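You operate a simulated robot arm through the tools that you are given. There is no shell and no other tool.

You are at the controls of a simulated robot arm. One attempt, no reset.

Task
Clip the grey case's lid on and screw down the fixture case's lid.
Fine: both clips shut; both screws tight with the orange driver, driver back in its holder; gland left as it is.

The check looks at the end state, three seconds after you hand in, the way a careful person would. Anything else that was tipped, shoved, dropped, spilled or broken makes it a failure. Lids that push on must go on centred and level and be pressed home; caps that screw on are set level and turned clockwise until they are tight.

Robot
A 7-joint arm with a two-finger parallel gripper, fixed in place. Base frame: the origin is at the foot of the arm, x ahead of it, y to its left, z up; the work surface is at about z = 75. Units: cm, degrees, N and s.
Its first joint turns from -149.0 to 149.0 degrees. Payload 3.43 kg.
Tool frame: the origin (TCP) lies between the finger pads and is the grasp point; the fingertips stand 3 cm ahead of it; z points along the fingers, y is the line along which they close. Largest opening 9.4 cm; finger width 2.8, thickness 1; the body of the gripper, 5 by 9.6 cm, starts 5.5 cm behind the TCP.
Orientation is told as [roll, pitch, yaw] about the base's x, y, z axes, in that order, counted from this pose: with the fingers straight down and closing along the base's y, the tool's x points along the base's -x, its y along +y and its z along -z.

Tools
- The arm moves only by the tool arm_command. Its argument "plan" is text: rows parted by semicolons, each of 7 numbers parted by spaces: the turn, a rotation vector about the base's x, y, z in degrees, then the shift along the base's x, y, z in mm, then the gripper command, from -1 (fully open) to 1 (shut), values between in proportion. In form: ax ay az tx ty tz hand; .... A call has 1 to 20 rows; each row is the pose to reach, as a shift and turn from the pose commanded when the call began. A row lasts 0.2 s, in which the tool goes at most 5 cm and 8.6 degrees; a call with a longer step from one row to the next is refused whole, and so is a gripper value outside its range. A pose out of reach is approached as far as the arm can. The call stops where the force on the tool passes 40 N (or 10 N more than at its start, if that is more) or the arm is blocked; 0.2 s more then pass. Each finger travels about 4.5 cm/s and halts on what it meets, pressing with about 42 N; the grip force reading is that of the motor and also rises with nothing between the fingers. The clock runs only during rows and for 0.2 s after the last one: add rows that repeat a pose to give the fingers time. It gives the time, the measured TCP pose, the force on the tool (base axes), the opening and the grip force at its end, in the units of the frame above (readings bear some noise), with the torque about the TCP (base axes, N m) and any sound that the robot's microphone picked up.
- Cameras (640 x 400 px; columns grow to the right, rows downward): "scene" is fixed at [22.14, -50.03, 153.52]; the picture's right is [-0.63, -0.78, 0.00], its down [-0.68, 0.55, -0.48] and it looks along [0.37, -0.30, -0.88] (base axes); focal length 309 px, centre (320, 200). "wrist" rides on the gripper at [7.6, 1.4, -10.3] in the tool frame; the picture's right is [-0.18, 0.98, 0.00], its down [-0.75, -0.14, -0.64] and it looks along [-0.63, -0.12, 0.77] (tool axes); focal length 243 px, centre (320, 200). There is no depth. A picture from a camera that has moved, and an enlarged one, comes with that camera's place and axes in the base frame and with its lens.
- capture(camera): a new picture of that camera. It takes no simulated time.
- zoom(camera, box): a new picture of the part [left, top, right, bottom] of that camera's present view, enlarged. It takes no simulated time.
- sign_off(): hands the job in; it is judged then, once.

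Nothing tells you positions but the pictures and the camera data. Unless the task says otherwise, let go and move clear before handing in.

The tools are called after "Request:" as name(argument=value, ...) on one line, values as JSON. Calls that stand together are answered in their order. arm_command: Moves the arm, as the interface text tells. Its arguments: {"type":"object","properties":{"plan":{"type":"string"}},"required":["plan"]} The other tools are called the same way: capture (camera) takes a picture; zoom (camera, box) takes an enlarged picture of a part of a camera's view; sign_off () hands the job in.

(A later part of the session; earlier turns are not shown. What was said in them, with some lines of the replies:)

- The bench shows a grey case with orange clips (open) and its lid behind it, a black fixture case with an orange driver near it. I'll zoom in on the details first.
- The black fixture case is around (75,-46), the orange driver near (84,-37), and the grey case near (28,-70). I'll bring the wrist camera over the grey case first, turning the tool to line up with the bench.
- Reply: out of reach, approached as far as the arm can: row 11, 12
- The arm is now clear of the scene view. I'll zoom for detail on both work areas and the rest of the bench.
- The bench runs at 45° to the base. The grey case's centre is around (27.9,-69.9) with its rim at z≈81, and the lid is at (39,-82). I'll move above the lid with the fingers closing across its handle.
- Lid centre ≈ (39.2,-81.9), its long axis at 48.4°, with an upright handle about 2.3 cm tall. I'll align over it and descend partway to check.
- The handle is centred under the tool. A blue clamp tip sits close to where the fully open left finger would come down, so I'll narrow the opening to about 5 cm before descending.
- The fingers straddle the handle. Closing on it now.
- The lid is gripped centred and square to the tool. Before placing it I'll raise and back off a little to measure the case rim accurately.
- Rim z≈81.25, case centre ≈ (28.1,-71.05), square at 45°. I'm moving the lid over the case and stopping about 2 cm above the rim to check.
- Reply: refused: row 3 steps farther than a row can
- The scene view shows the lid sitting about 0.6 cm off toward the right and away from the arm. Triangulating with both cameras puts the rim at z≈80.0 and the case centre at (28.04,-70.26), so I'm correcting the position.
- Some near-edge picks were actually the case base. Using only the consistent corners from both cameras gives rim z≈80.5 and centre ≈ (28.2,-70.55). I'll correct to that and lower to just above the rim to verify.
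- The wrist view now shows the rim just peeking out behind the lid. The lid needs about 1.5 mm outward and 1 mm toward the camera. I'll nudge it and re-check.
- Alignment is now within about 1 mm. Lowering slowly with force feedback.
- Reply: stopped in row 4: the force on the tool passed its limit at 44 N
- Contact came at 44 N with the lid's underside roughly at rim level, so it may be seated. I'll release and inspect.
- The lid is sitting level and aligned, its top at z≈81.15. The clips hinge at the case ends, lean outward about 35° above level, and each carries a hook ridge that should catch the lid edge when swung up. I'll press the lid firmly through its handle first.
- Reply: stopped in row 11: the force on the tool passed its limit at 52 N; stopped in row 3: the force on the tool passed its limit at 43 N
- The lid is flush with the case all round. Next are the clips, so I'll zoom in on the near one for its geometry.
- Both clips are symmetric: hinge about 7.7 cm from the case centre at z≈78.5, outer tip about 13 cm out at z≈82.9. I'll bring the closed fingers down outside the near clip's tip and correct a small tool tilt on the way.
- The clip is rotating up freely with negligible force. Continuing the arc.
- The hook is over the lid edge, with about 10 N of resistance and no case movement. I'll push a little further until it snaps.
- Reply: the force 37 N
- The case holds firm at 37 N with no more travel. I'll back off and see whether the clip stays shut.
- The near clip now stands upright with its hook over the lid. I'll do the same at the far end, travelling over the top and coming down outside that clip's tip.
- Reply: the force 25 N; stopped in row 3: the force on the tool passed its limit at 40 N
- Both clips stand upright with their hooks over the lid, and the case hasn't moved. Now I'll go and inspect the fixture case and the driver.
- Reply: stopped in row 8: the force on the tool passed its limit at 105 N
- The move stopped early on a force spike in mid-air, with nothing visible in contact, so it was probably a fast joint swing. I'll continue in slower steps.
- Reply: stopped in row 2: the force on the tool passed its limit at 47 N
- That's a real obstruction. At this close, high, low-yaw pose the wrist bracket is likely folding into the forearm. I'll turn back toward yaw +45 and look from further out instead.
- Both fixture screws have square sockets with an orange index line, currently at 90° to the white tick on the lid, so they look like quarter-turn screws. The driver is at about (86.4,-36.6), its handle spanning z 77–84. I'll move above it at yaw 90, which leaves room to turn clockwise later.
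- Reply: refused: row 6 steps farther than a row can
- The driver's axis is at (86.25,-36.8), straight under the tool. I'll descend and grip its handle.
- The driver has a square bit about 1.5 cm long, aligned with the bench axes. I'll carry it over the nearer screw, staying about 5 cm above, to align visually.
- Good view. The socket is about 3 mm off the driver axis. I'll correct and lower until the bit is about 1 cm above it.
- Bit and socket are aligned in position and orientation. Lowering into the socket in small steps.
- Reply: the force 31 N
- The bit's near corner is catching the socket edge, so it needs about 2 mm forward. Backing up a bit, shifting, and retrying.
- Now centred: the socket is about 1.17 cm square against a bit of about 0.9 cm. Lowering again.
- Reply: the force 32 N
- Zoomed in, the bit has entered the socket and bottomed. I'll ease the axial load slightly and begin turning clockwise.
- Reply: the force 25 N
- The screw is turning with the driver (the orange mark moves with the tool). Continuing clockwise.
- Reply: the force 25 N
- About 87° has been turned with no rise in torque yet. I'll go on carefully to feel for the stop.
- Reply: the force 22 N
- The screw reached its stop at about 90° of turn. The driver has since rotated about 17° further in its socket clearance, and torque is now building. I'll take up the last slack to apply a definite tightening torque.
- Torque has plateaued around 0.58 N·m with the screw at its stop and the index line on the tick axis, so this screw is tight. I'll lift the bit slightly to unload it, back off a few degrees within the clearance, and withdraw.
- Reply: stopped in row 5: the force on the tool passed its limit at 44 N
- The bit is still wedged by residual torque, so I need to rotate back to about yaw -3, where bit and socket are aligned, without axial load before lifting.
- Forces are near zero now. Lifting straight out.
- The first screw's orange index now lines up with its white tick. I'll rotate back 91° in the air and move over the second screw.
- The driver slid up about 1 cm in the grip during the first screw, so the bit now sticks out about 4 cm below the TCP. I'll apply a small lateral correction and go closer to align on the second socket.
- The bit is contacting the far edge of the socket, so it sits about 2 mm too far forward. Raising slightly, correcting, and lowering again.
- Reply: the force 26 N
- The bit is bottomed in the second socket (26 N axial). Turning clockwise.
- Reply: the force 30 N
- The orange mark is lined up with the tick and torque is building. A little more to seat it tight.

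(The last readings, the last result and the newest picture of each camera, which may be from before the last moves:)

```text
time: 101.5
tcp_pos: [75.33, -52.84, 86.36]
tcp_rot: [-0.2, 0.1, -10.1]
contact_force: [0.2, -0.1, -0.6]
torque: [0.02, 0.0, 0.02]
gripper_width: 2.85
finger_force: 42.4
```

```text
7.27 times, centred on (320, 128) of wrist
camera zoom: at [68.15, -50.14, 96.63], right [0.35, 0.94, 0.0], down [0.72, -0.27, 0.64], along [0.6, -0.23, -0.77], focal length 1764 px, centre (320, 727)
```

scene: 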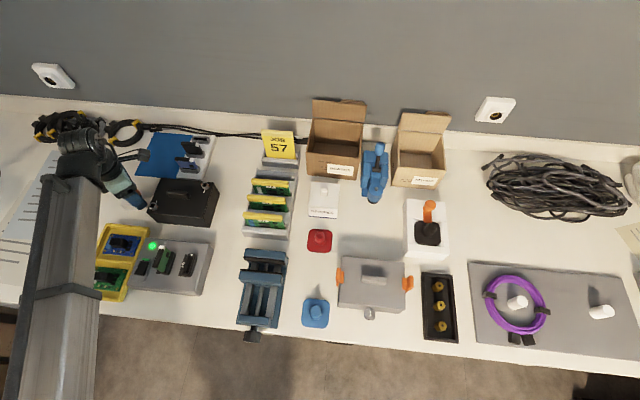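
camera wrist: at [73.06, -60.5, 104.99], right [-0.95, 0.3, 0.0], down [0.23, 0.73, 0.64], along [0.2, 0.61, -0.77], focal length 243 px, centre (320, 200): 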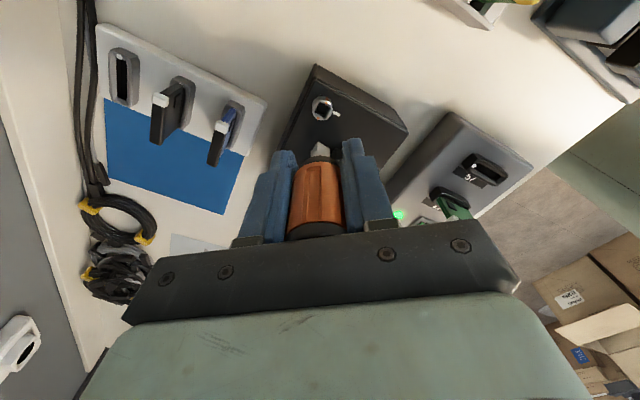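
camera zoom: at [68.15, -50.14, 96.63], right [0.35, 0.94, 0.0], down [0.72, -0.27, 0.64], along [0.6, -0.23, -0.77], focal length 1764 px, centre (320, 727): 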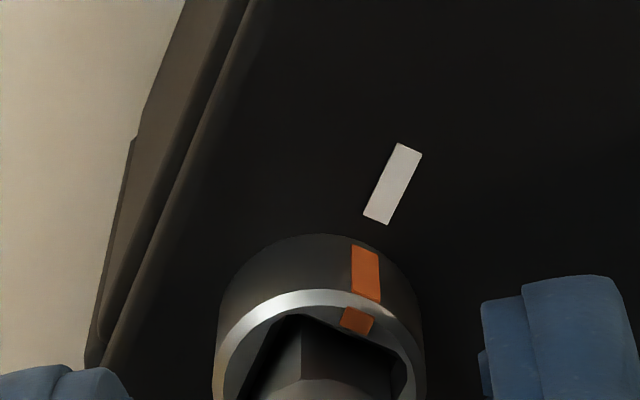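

Torque reached 0.6 N·m, and the screw stayed put when I backed the driver off. The bit is free, so I'm lifting out.

Request:
arm_command(plan="0 0 0 0 0 2 1; 0 0 0 0 0 5 1; 0 0 0 0 0 10 1; 0 0 0 0 0 16 1; 0 0 0 0 0 40 1; 0 0 0 0 0 80 1; 0 0 0 0 0 100 1; 0 0 0 0 0 100 1")

Request:
zoom(camera="wrist", box=[260, 40, 380, 180])

Request:
zoom(camera="scene", box=[100, 150, 230, 240])

```text
time: 103.3
tcp_pos: [75.35, -52.78, 96.4]
tcp_rot: [-0.2, 0.1, -10.3]
contact_force: [0.7, -0.5, 0.6]
torque: [-0.03, -0.02, 0.02]
gripper_width: 2.83
finger_force: 42.1
```

```text
2.86 times, centred on (320, 110) of wrist
camera zoom: at [68.2, -50.13, 106.69], right [0.35, 0.94, 0.0], down [0.72, -0.27, 0.64], along [0.6, -0.23, -0.77], focal length 693 px, centre (320, 457)
```

zoom: 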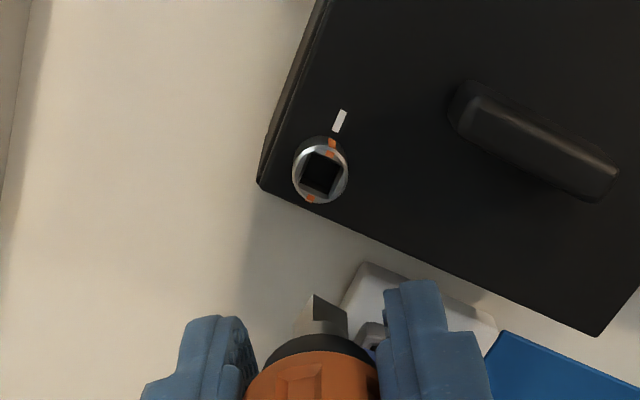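

```text
4.44 times, centred on (165, 195) of scene
camera zoom: at [22.14, -50.03, 153.52], right [-0.63, -0.78, 0.0], down [-0.68, 0.55, -0.48], along [0.37, -0.3, -0.88], focal length 1374 px, centre (1009, 222)
```

zoom: 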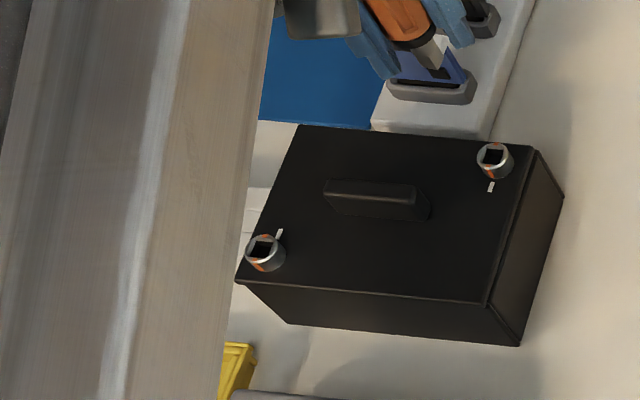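

Both index lines now align with their ticks. I'm carrying the driver back over its holder, turning the tool to yaw 85 so the bit matches the holder again.

Request:
arm_command(plan="0 0 8 9 13 0 1; 0 0 16 18 26 0 1; 0 0 24 27 40 0 1; 0 0 32 36 53 0 1; 0 0 40 45 66 0 1; 0 0 48 54 80 0 1; 0 0 56 63 93 0 1; 0 0 64 72 106 0 1; 0 0 72 81 120 0 1; 0 0 80 90 133 0 1; 0 0 88 99 146 0 1; 0 0 95.3 108.7 159.8 0 1; 0 0 95.3 108.7 159.8 0 1")

Request:
capture(camera="wrist")

Request:
zoom(camera="wrist", box=[260, 40, 380, 180])

```text
time: 106.1
tcp_pos: [86.21, -37.02, 96.18]
tcp_rot: [-0.2, 0.0, 85.2]
contact_force: [0.2, -0.9, -0.9]
torque: [-0.01, 0.01, -0.01]
gripper_width: 2.82
finger_force: 42.6
```

```text
taken
camera wrist: at [84.15, -44.37, 106.59], right [-0.96, 0.27, 0.0], down [0.2, 0.74, 0.64], along [0.17, 0.62, -0.77], focal length 243 px, centre (320, 200)
```

wrist: 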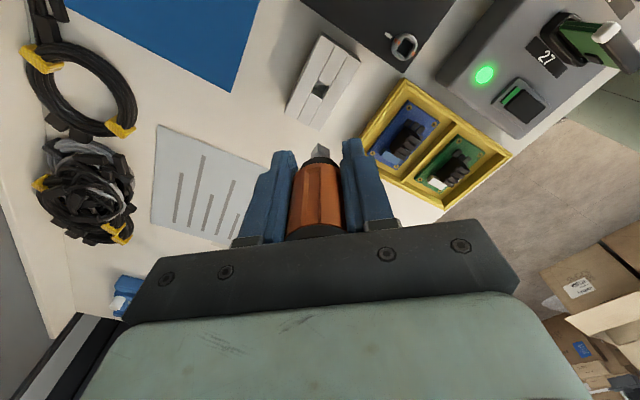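

```text
2.86 times, centred on (320, 110) of wrist
camera zoom: at [84.15, -44.37, 106.59], right [-0.96, 0.27, 0.0], down [0.2, 0.74, 0.64], along [0.17, 0.62, -0.77], focal length 693 px, centre (320, 457)
```

zoom: 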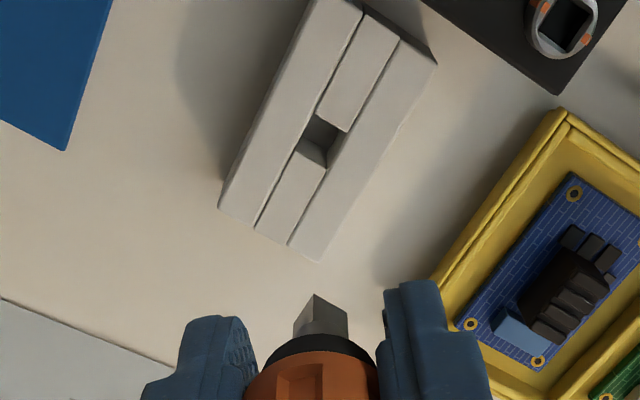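

Request:
arm_command(plan="0 0 0 0.2 0.7 -40 1; 0 0 0 0.2 0.7 -80 1; 0 0 0 0.2 0.7 -115 1; 0 0 0 0.2 0.7 -133 1; 0 0 0 0.2 0.7 -133 1")

Request:
zoom(camera="wrist", box=[280, 90, 360, 160])

```text
time: 107.3
tcp_pos: [86.14, -36.92, 83.06]
tcp_rot: [-0.2, 0.1, 85.1]
contact_force: [0.4, 0.4, -0.1]
torque: [-0.01, 0.0, 0.02]
gripper_width: 2.85
finger_force: 41.9
```

```text
5.71 times, centred on (320, 125) of wrist
camera zoom: at [84.17, -44.34, 93.32], right [-0.96, 0.27, 0.0], down [0.2, 0.74, 0.64], along [0.17, 0.62, -0.77], focal length 1386 px, centre (320, 629)
```

zoom: 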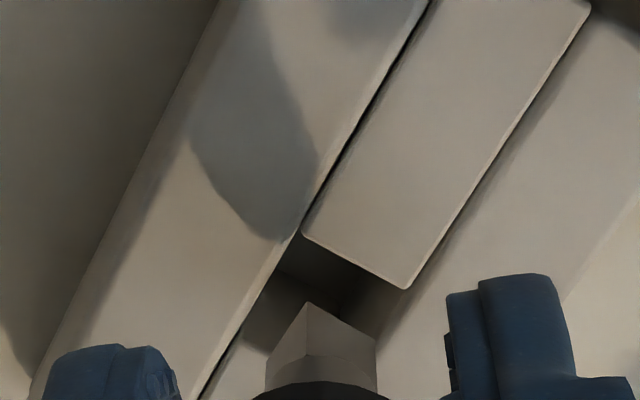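

Request:
arm_command(plan="0 0 0 0 0 -4 1; 0 0 0 0 0 -8 1; 0 0 0 0 0 -11 1; 0 0 0 0 0 -14 1; 0 0 0 0 0 -16.5 1; 0 0 0 0 0 -16.5 1")

Request:
zoom(camera="wrist", box=[270, 90, 370, 170])

```text
time: 108.7
tcp_pos: [86.34, -36.8, 81.3]
tcp_rot: [-0.2, 0.2, 85.1]
contact_force: [0.3, 0.2, -1.0]
torque: [0.0, 0.0, -0.01]
gripper_width: 2.83
finger_force: 42.2
```

```text
5.00 times, centred on (320, 130) of wrist
camera zoom: at [84.18, -44.29, 91.66], right [-0.96, 0.27, 0.0], down [0.2, 0.74, 0.64], along [0.17, 0.62, -0.77], focal length 1213 px, centre (320, 550)
```

zoom: 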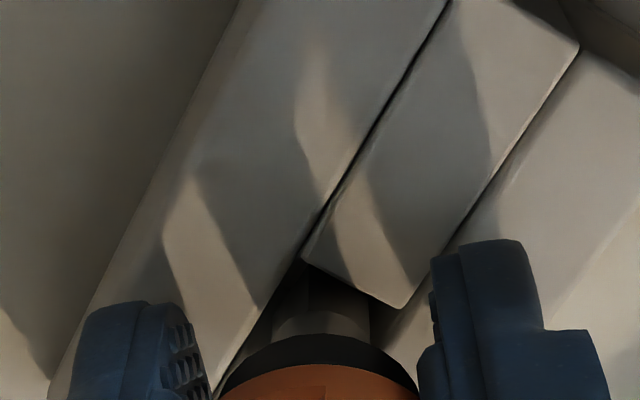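

Request:
arm_command(plan="0 0 0 0 0 -1.5 1; 0 0 0 0 0 -3 1; 0 0 0 0 0 -4.5 1; 0 0 0 0 0 -4.5 1")

Request:
zoom(camera="wrist", box=[270, 90, 370, 170])

```text
time: 109.7
tcp_pos: [86.15, -36.87, 81.01]
tcp_rot: [-0.2, 0.1, 85.1]
contact_force: [-0.3, 2.0, 17.2]
torque: [0.23, 0.3, -0.09]
gripper_width: 2.85
finger_force: 42.3
```

```text
5.00 times, centred on (320, 130) of wrist
camera zoom: at [84.15, -44.31, 91.32], right [-0.96, 0.27, 0.0], down [0.2, 0.74, 0.64], along [0.17, 0.62, -0.77], focal length 1213 px, centre (320, 550)
```

zoom: 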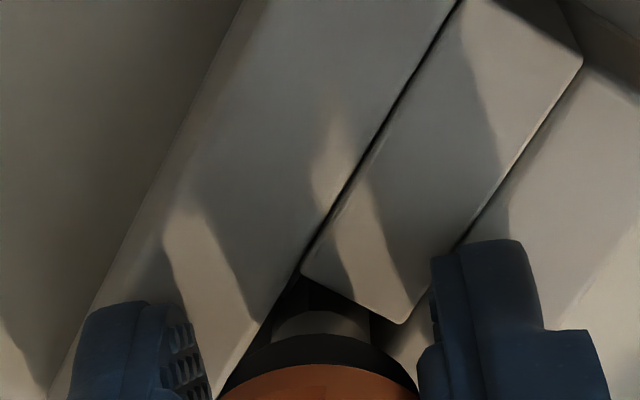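

The fingertips touch the holder top at z≈78 with the bit well into its hole. I'll raise 1.5 mm and ease the grip so the driver drops the last centimetre.

Request:
arm_command(plan="0 0 0 0 0 3 1; 0 0 0 0 0 3 0.4; 0 0 0 0 0 3 0.3; 0 0 0 0 0 3 0.25; 0 0 0 0 0 3 0.2; 0 0 0 0 0 3 0.2; 0 0 0 0 0 3 0.2")

Request:
capture(camera="wrist")

Request:
zoom(camera="wrist", box=[240, 90, 400, 250])

```text
time: 111.3
tcp_pos: [86.34, -36.92, 81.13]
tcp_rot: [-0.2, 0.1, 85.1]
contact_force: [0.0, 1.3, 0.1]
torque: [0.03, -0.03, 0.0]
gripper_width: 3.75
finger_force: 0.0
```

```text
taken
camera wrist: at [84.18, -44.34, 91.49], right [-0.96, 0.27, 0.0], down [0.2, 0.74, 0.64], along [0.17, 0.62, -0.77], focal length 243 px, centre (320, 200)
```

wrist: 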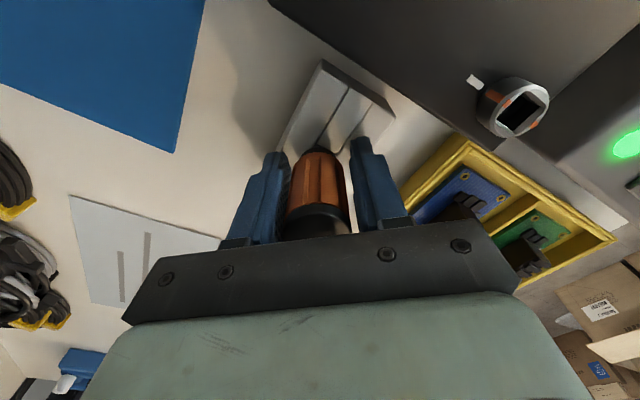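

```text
2.50 times, centred on (320, 170) of wrist
camera zoom: at [84.18, -44.34, 91.49], right [-0.96, 0.27, 0.0], down [0.2, 0.74, 0.64], along [0.17, 0.62, -0.77], focal length 606 px, centre (320, 275)
```

zoom: 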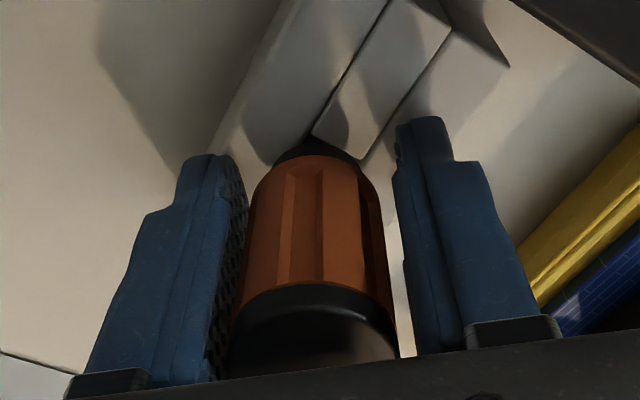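

The driver dropped home. Opening fully and lifting clear.

Request:
arm_command(plan="0 0 0 0 0 0 0; 0 0 0 0 0 0 -0.2; 0 0 0 0 0 0 -0.3; 0 0 0 0 0 0 -0.3; 0 0 0 0 0 30 -0.3; 0 0 0 0 0 75 -0.3; 0 0 0 0 0 120 -0.3; 0 0 0 0 0 160 -0.3; 0 0 0 0 0 160 -0.3")

Request:
capture(camera="wrist")

Request:
zoom(camera="wrist", box=[260, 40, 380, 160])

```text
time: 113.3
tcp_pos: [86.22, -36.82, 97.3]
tcp_rot: [-0.1, 0.1, 85.0]
contact_force: [1.2, -0.3, -1.0]
torque: [0.0, 0.02, -0.03]
gripper_width: 6.1
finger_force: 0.1
```

```text
taken
camera wrist: at [84.23, -44.3, 107.59], right [-0.96, 0.27, 0.0], down [0.2, 0.74, 0.64], along [0.17, 0.62, -0.77], focal length 243 px, centre (320, 200)
```

wrist: 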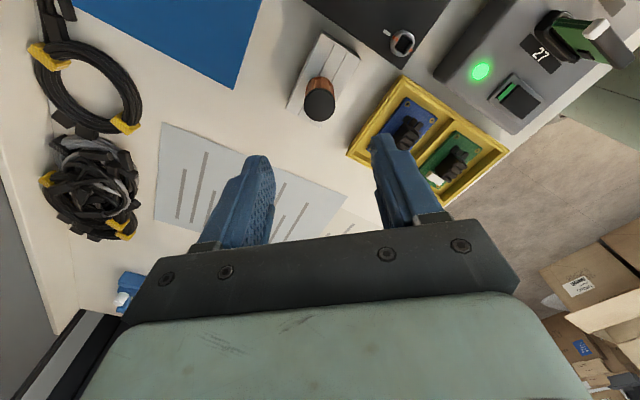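

```text
3.33 times, centred on (320, 100) of wrist
camera zoom: at [84.23, -44.3, 107.59], right [-0.96, 0.27, 0.0], down [0.2, 0.74, 0.64], along [0.17, 0.62, -0.77], focal length 809 px, centre (320, 533)
```

zoom: 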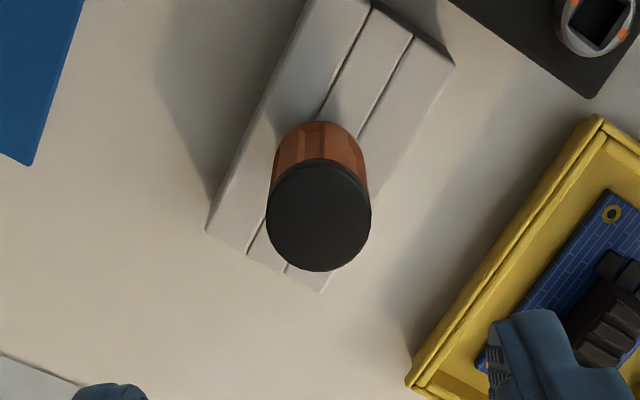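

The driver is upright and seated (top at z≈84, as before). I'll swing back out to get a final look at both cases.

Request:
arm_command(plan="0 0 -4 -5 -5 40 -0.3; 0 0 -8 -15 -15 85 -0.3; 0 0 -12 -45 -45 100 -0.3; 0 0 -16 -75 -75 100 -0.3; 0 0 -20 -105 -105 100 -0.3; 0 0 -24 -135 -135 100 -0.3; 0 0 -28 -165 -165 100 -0.3; 0 0 -32 -195 -195 100 -0.3; 0 0 -36 -225 -225 100 -0.3; 0 0 -40 -260 -255 100 -0.3; 0 0 -40 -300 -280 100 -0.3; 0 0 -40 -340 -305 100 -0.3; 0 0 -40 -380 -330 100 -0.3; 0 0 -40 -420 -355 100 -0.3; 0 0 -40 -420 -355 100 -0.3")

Request:
capture(camera="scene")

```text
time: 116.5
tcp_pos: [44.23, -72.19, 106.99]
tcp_rot: [-0.2, 0.1, 45.1]
contact_force: [0.2, -0.9, -0.4]
torque: [0.0, 0.0, 0.02]
gripper_width: 6.11
finger_force: 0.1
```

```text
taken
```

scene: 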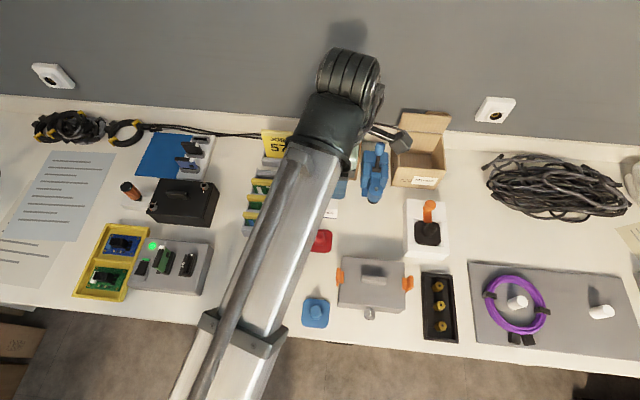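

Request:
zoom(camera="scene", box=[325, 240, 425, 325])

Request:
zoom(camera="scene", box=[100, 165, 230, 240])

Request:
arm_command(plan="0 0 0 -40 -15 0 -0.3; 0 0 0 -80 -30 0 -0.3; 0 0 0 -120 -45 0 -0.3; 0 0 0 -160 -60 -10 -0.3; 0 0 0 -200 -80 -40 -0.3; 0 0 0 -240 -100 -60 -0.3; 0 0 0 -270 -110 -85 -0.3; 0 0 0 -270 -110 -85 -0.3")

Request:
capture(camera="wrist")

```text
4.71 times, centred on (375, 282) of scene
camera zoom: at [22.14, -50.03, 153.52], right [-0.63, -0.78, 0.0], down [-0.68, 0.55, -0.48], along [0.37, -0.3, -0.88], focal length 1455 px, centre (61, -188)
```

zoom: 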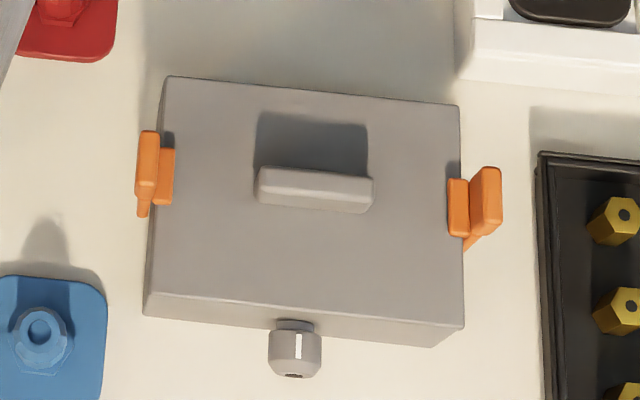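

```text
4.92 times, centred on (165, 202) of scene
camera zoom: at [22.14, -50.03, 153.52], right [-0.63, -0.78, 0.0], down [-0.68, 0.55, -0.48], along [0.37, -0.3, -0.88], focal length 1522 px, centre (1083, 188)
```

zoom: 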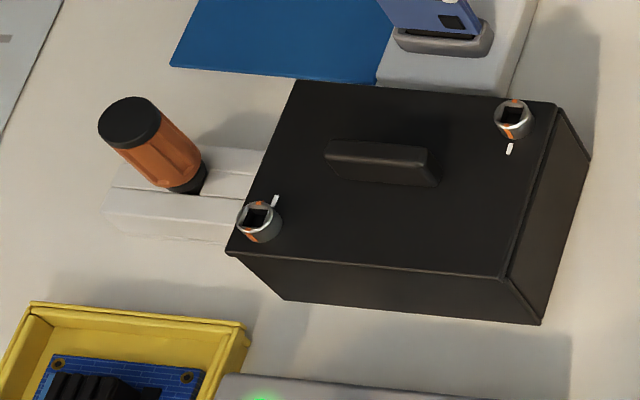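

```text
refused: row 5 steps farther than a row can; nothing moved
```

```text
taken
camera wrist: at [37.79, -76.71, 117.39], right [-0.57, 0.82, 0.0], down [0.63, 0.44, 0.64], along [0.53, 0.36, -0.77], focal length 243 px, centre (320, 200)
```

wrist: 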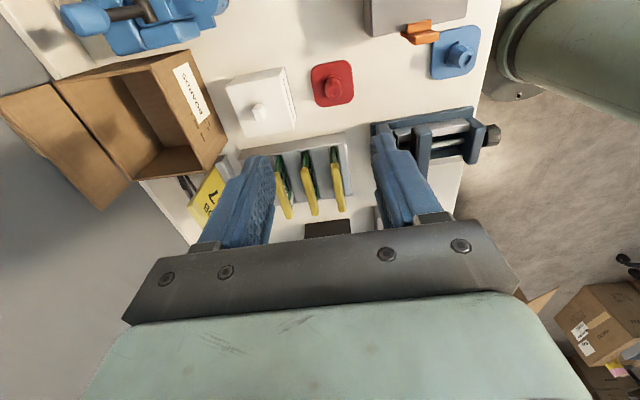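

Request:
arm_command(plan="0 0 0 -40 -15 0 -0.3; 0 0 0 -80 -30 0 -0.3; 0 0 0 -120 -45 0 -0.3; 0 0 0 -160 -60 -10 -0.3; 0 0 0 -195 -75 -35 -0.3; 0 0 0 -230 -90 -60 -0.3; 0 0 0 -255 -105 -85 -0.3; 0 0 0 -255 -105 -85 -0.3")

Request:
capture(camera="wrist")

Request:
zoom(camera="wrist", box=[250, 90, 410, 230])

```text
time: 118.3
tcp_pos: [18.75, -82.99, 98.72]
tcp_rot: [-0.2, 0.1, 45.1]
contact_force: [0.4, -0.5, 0.2]
torque: [-0.03, -0.01, 0.01]
gripper_width: 6.11
finger_force: 0.2
```

```text
taken
camera wrist: at [12.33, -87.35, 108.99], right [-0.57, 0.82, 0.0], down [0.63, 0.44, 0.64], along [0.53, 0.36, -0.77], focal length 243 px, centre (320, 200)
```

wrist: 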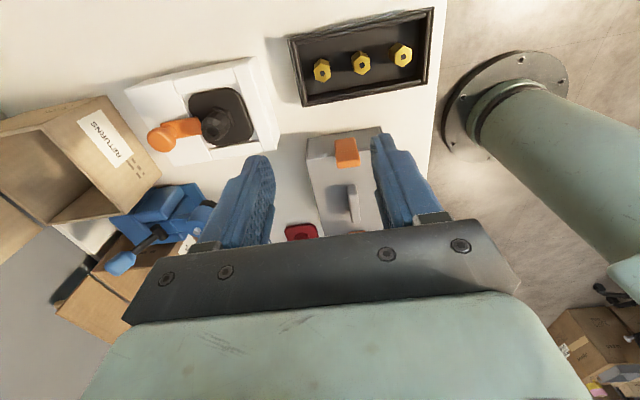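

```text
2.86 times, centred on (330, 160) of wrist
camera zoom: at [12.33, -87.35, 108.99], right [-0.57, 0.82, 0.0], down [0.63, 0.44, 0.64], along [0.53, 0.36, -0.77], focal length 693 px, centre (291, 314)
```

zoom: 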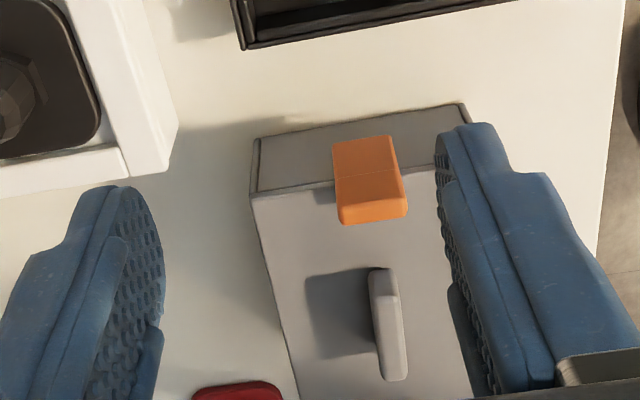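

Request:
zoom(camera="scene", box=[328, 260, 352, 292])

Request:
zoom(camera="scene", box=[390, 265, 414, 297])

```text
12.50 times, centred on (340, 276) of scene
camera zoom: at [22.14, -50.03, 153.52], right [-0.63, -0.78, 0.0], down [-0.68, 0.55, -0.48], along [0.37, -0.3, -0.88], focal length 3865 px, centre (70, -750)
```

zoom: 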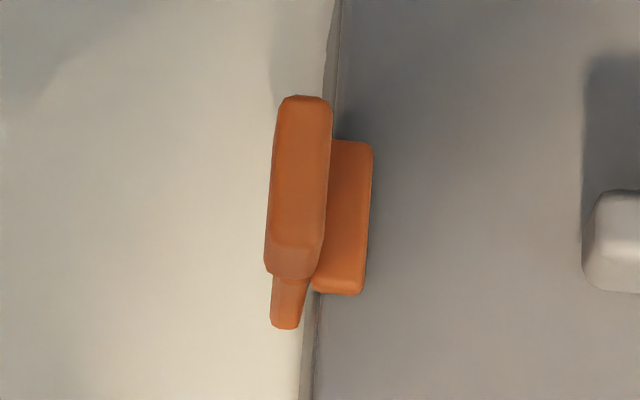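

```text
12.50 times, centred on (402, 281) of scene
camera zoom: at [22.14, -50.03, 153.52], right [-0.63, -0.78, 0.0], down [-0.68, 0.55, -0.48], along [0.37, -0.3, -0.88], focal length 3865 px, centre (-705, -812)
```

zoom: 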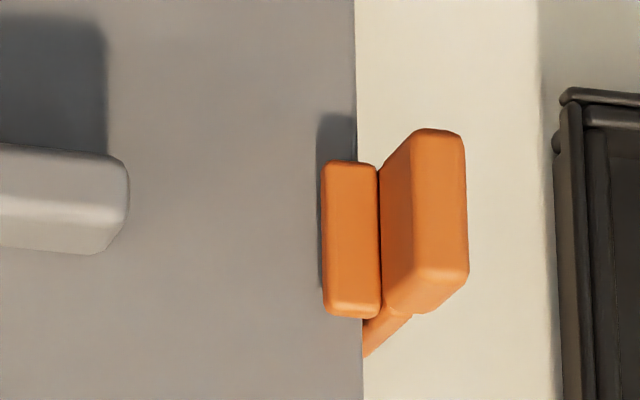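

Both clips are upright with their hooks down on the lid. Both screw index lines sit on their ticks, the driver is back in its holder, and the gland mark is unchanged. I'll raise the arm clear and hand in.

Request:
arm_command(plan="0 0 0 0 0 30 -0.3; 0 0 0 0 0 60 -0.3; 0 0 0 0 0 80 -0.3; 0 0 0 0 0 80 -0.3")

Request:
capture(camera="scene")

```text
time: 119.3
tcp_pos: [18.77, -82.84, 106.71]
tcp_rot: [-0.1, 0.1, 45.1]
contact_force: [-1.1, 0.3, 0.4]
torque: [0.0, -0.01, -0.01]
gripper_width: 6.11
finger_force: 0.1
```

```text
taken
```

scene: 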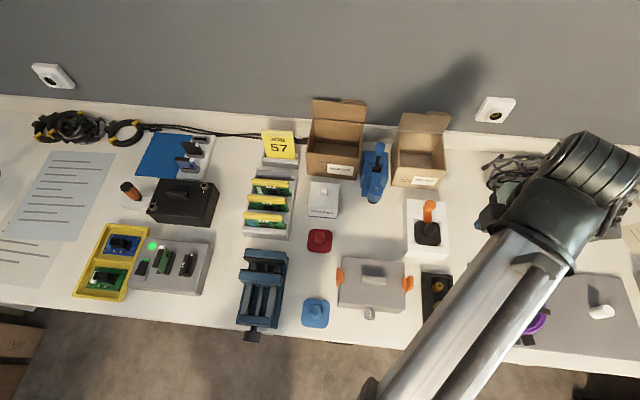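

The arm is clear and everything on the bench is where it should be. Handing in.

Request:
sign_off()

```text
The job is handed in.
```

I finished both lids and handed the job in. It all looked right in the last pictures, but I haven't seen the result of the check.

- **Grey case:** The lid is on, centred and flush all round. I pressed it down with about 50 N and it didn't move any further. Both orange clips are upright with their hooks over the lid edge. I pushed each to a firm stop at nearly 40 N. Neither made an audible click, so I'm judging them shut by that stop and by how they look.
- **Fixture case:** Both screws turned about 90° clockwise to a hard stop, and I tightened them to about 0.6 N·m. The orange line on each screw now lines up with the white tick on the lid.
- **Driver:** It is back in its holder, upright and at its original height. It slid up about 1 cm in the grip while turning the screws, so I let it drop the last centimetre into its hole.
- **Gland and the rest of the bench:** The gland is as it was, and nothing else looks moved. The arm stopped twice in mid-air when it seemed to fold into itself on the way to the fixture case. It touched nothing on the bench.
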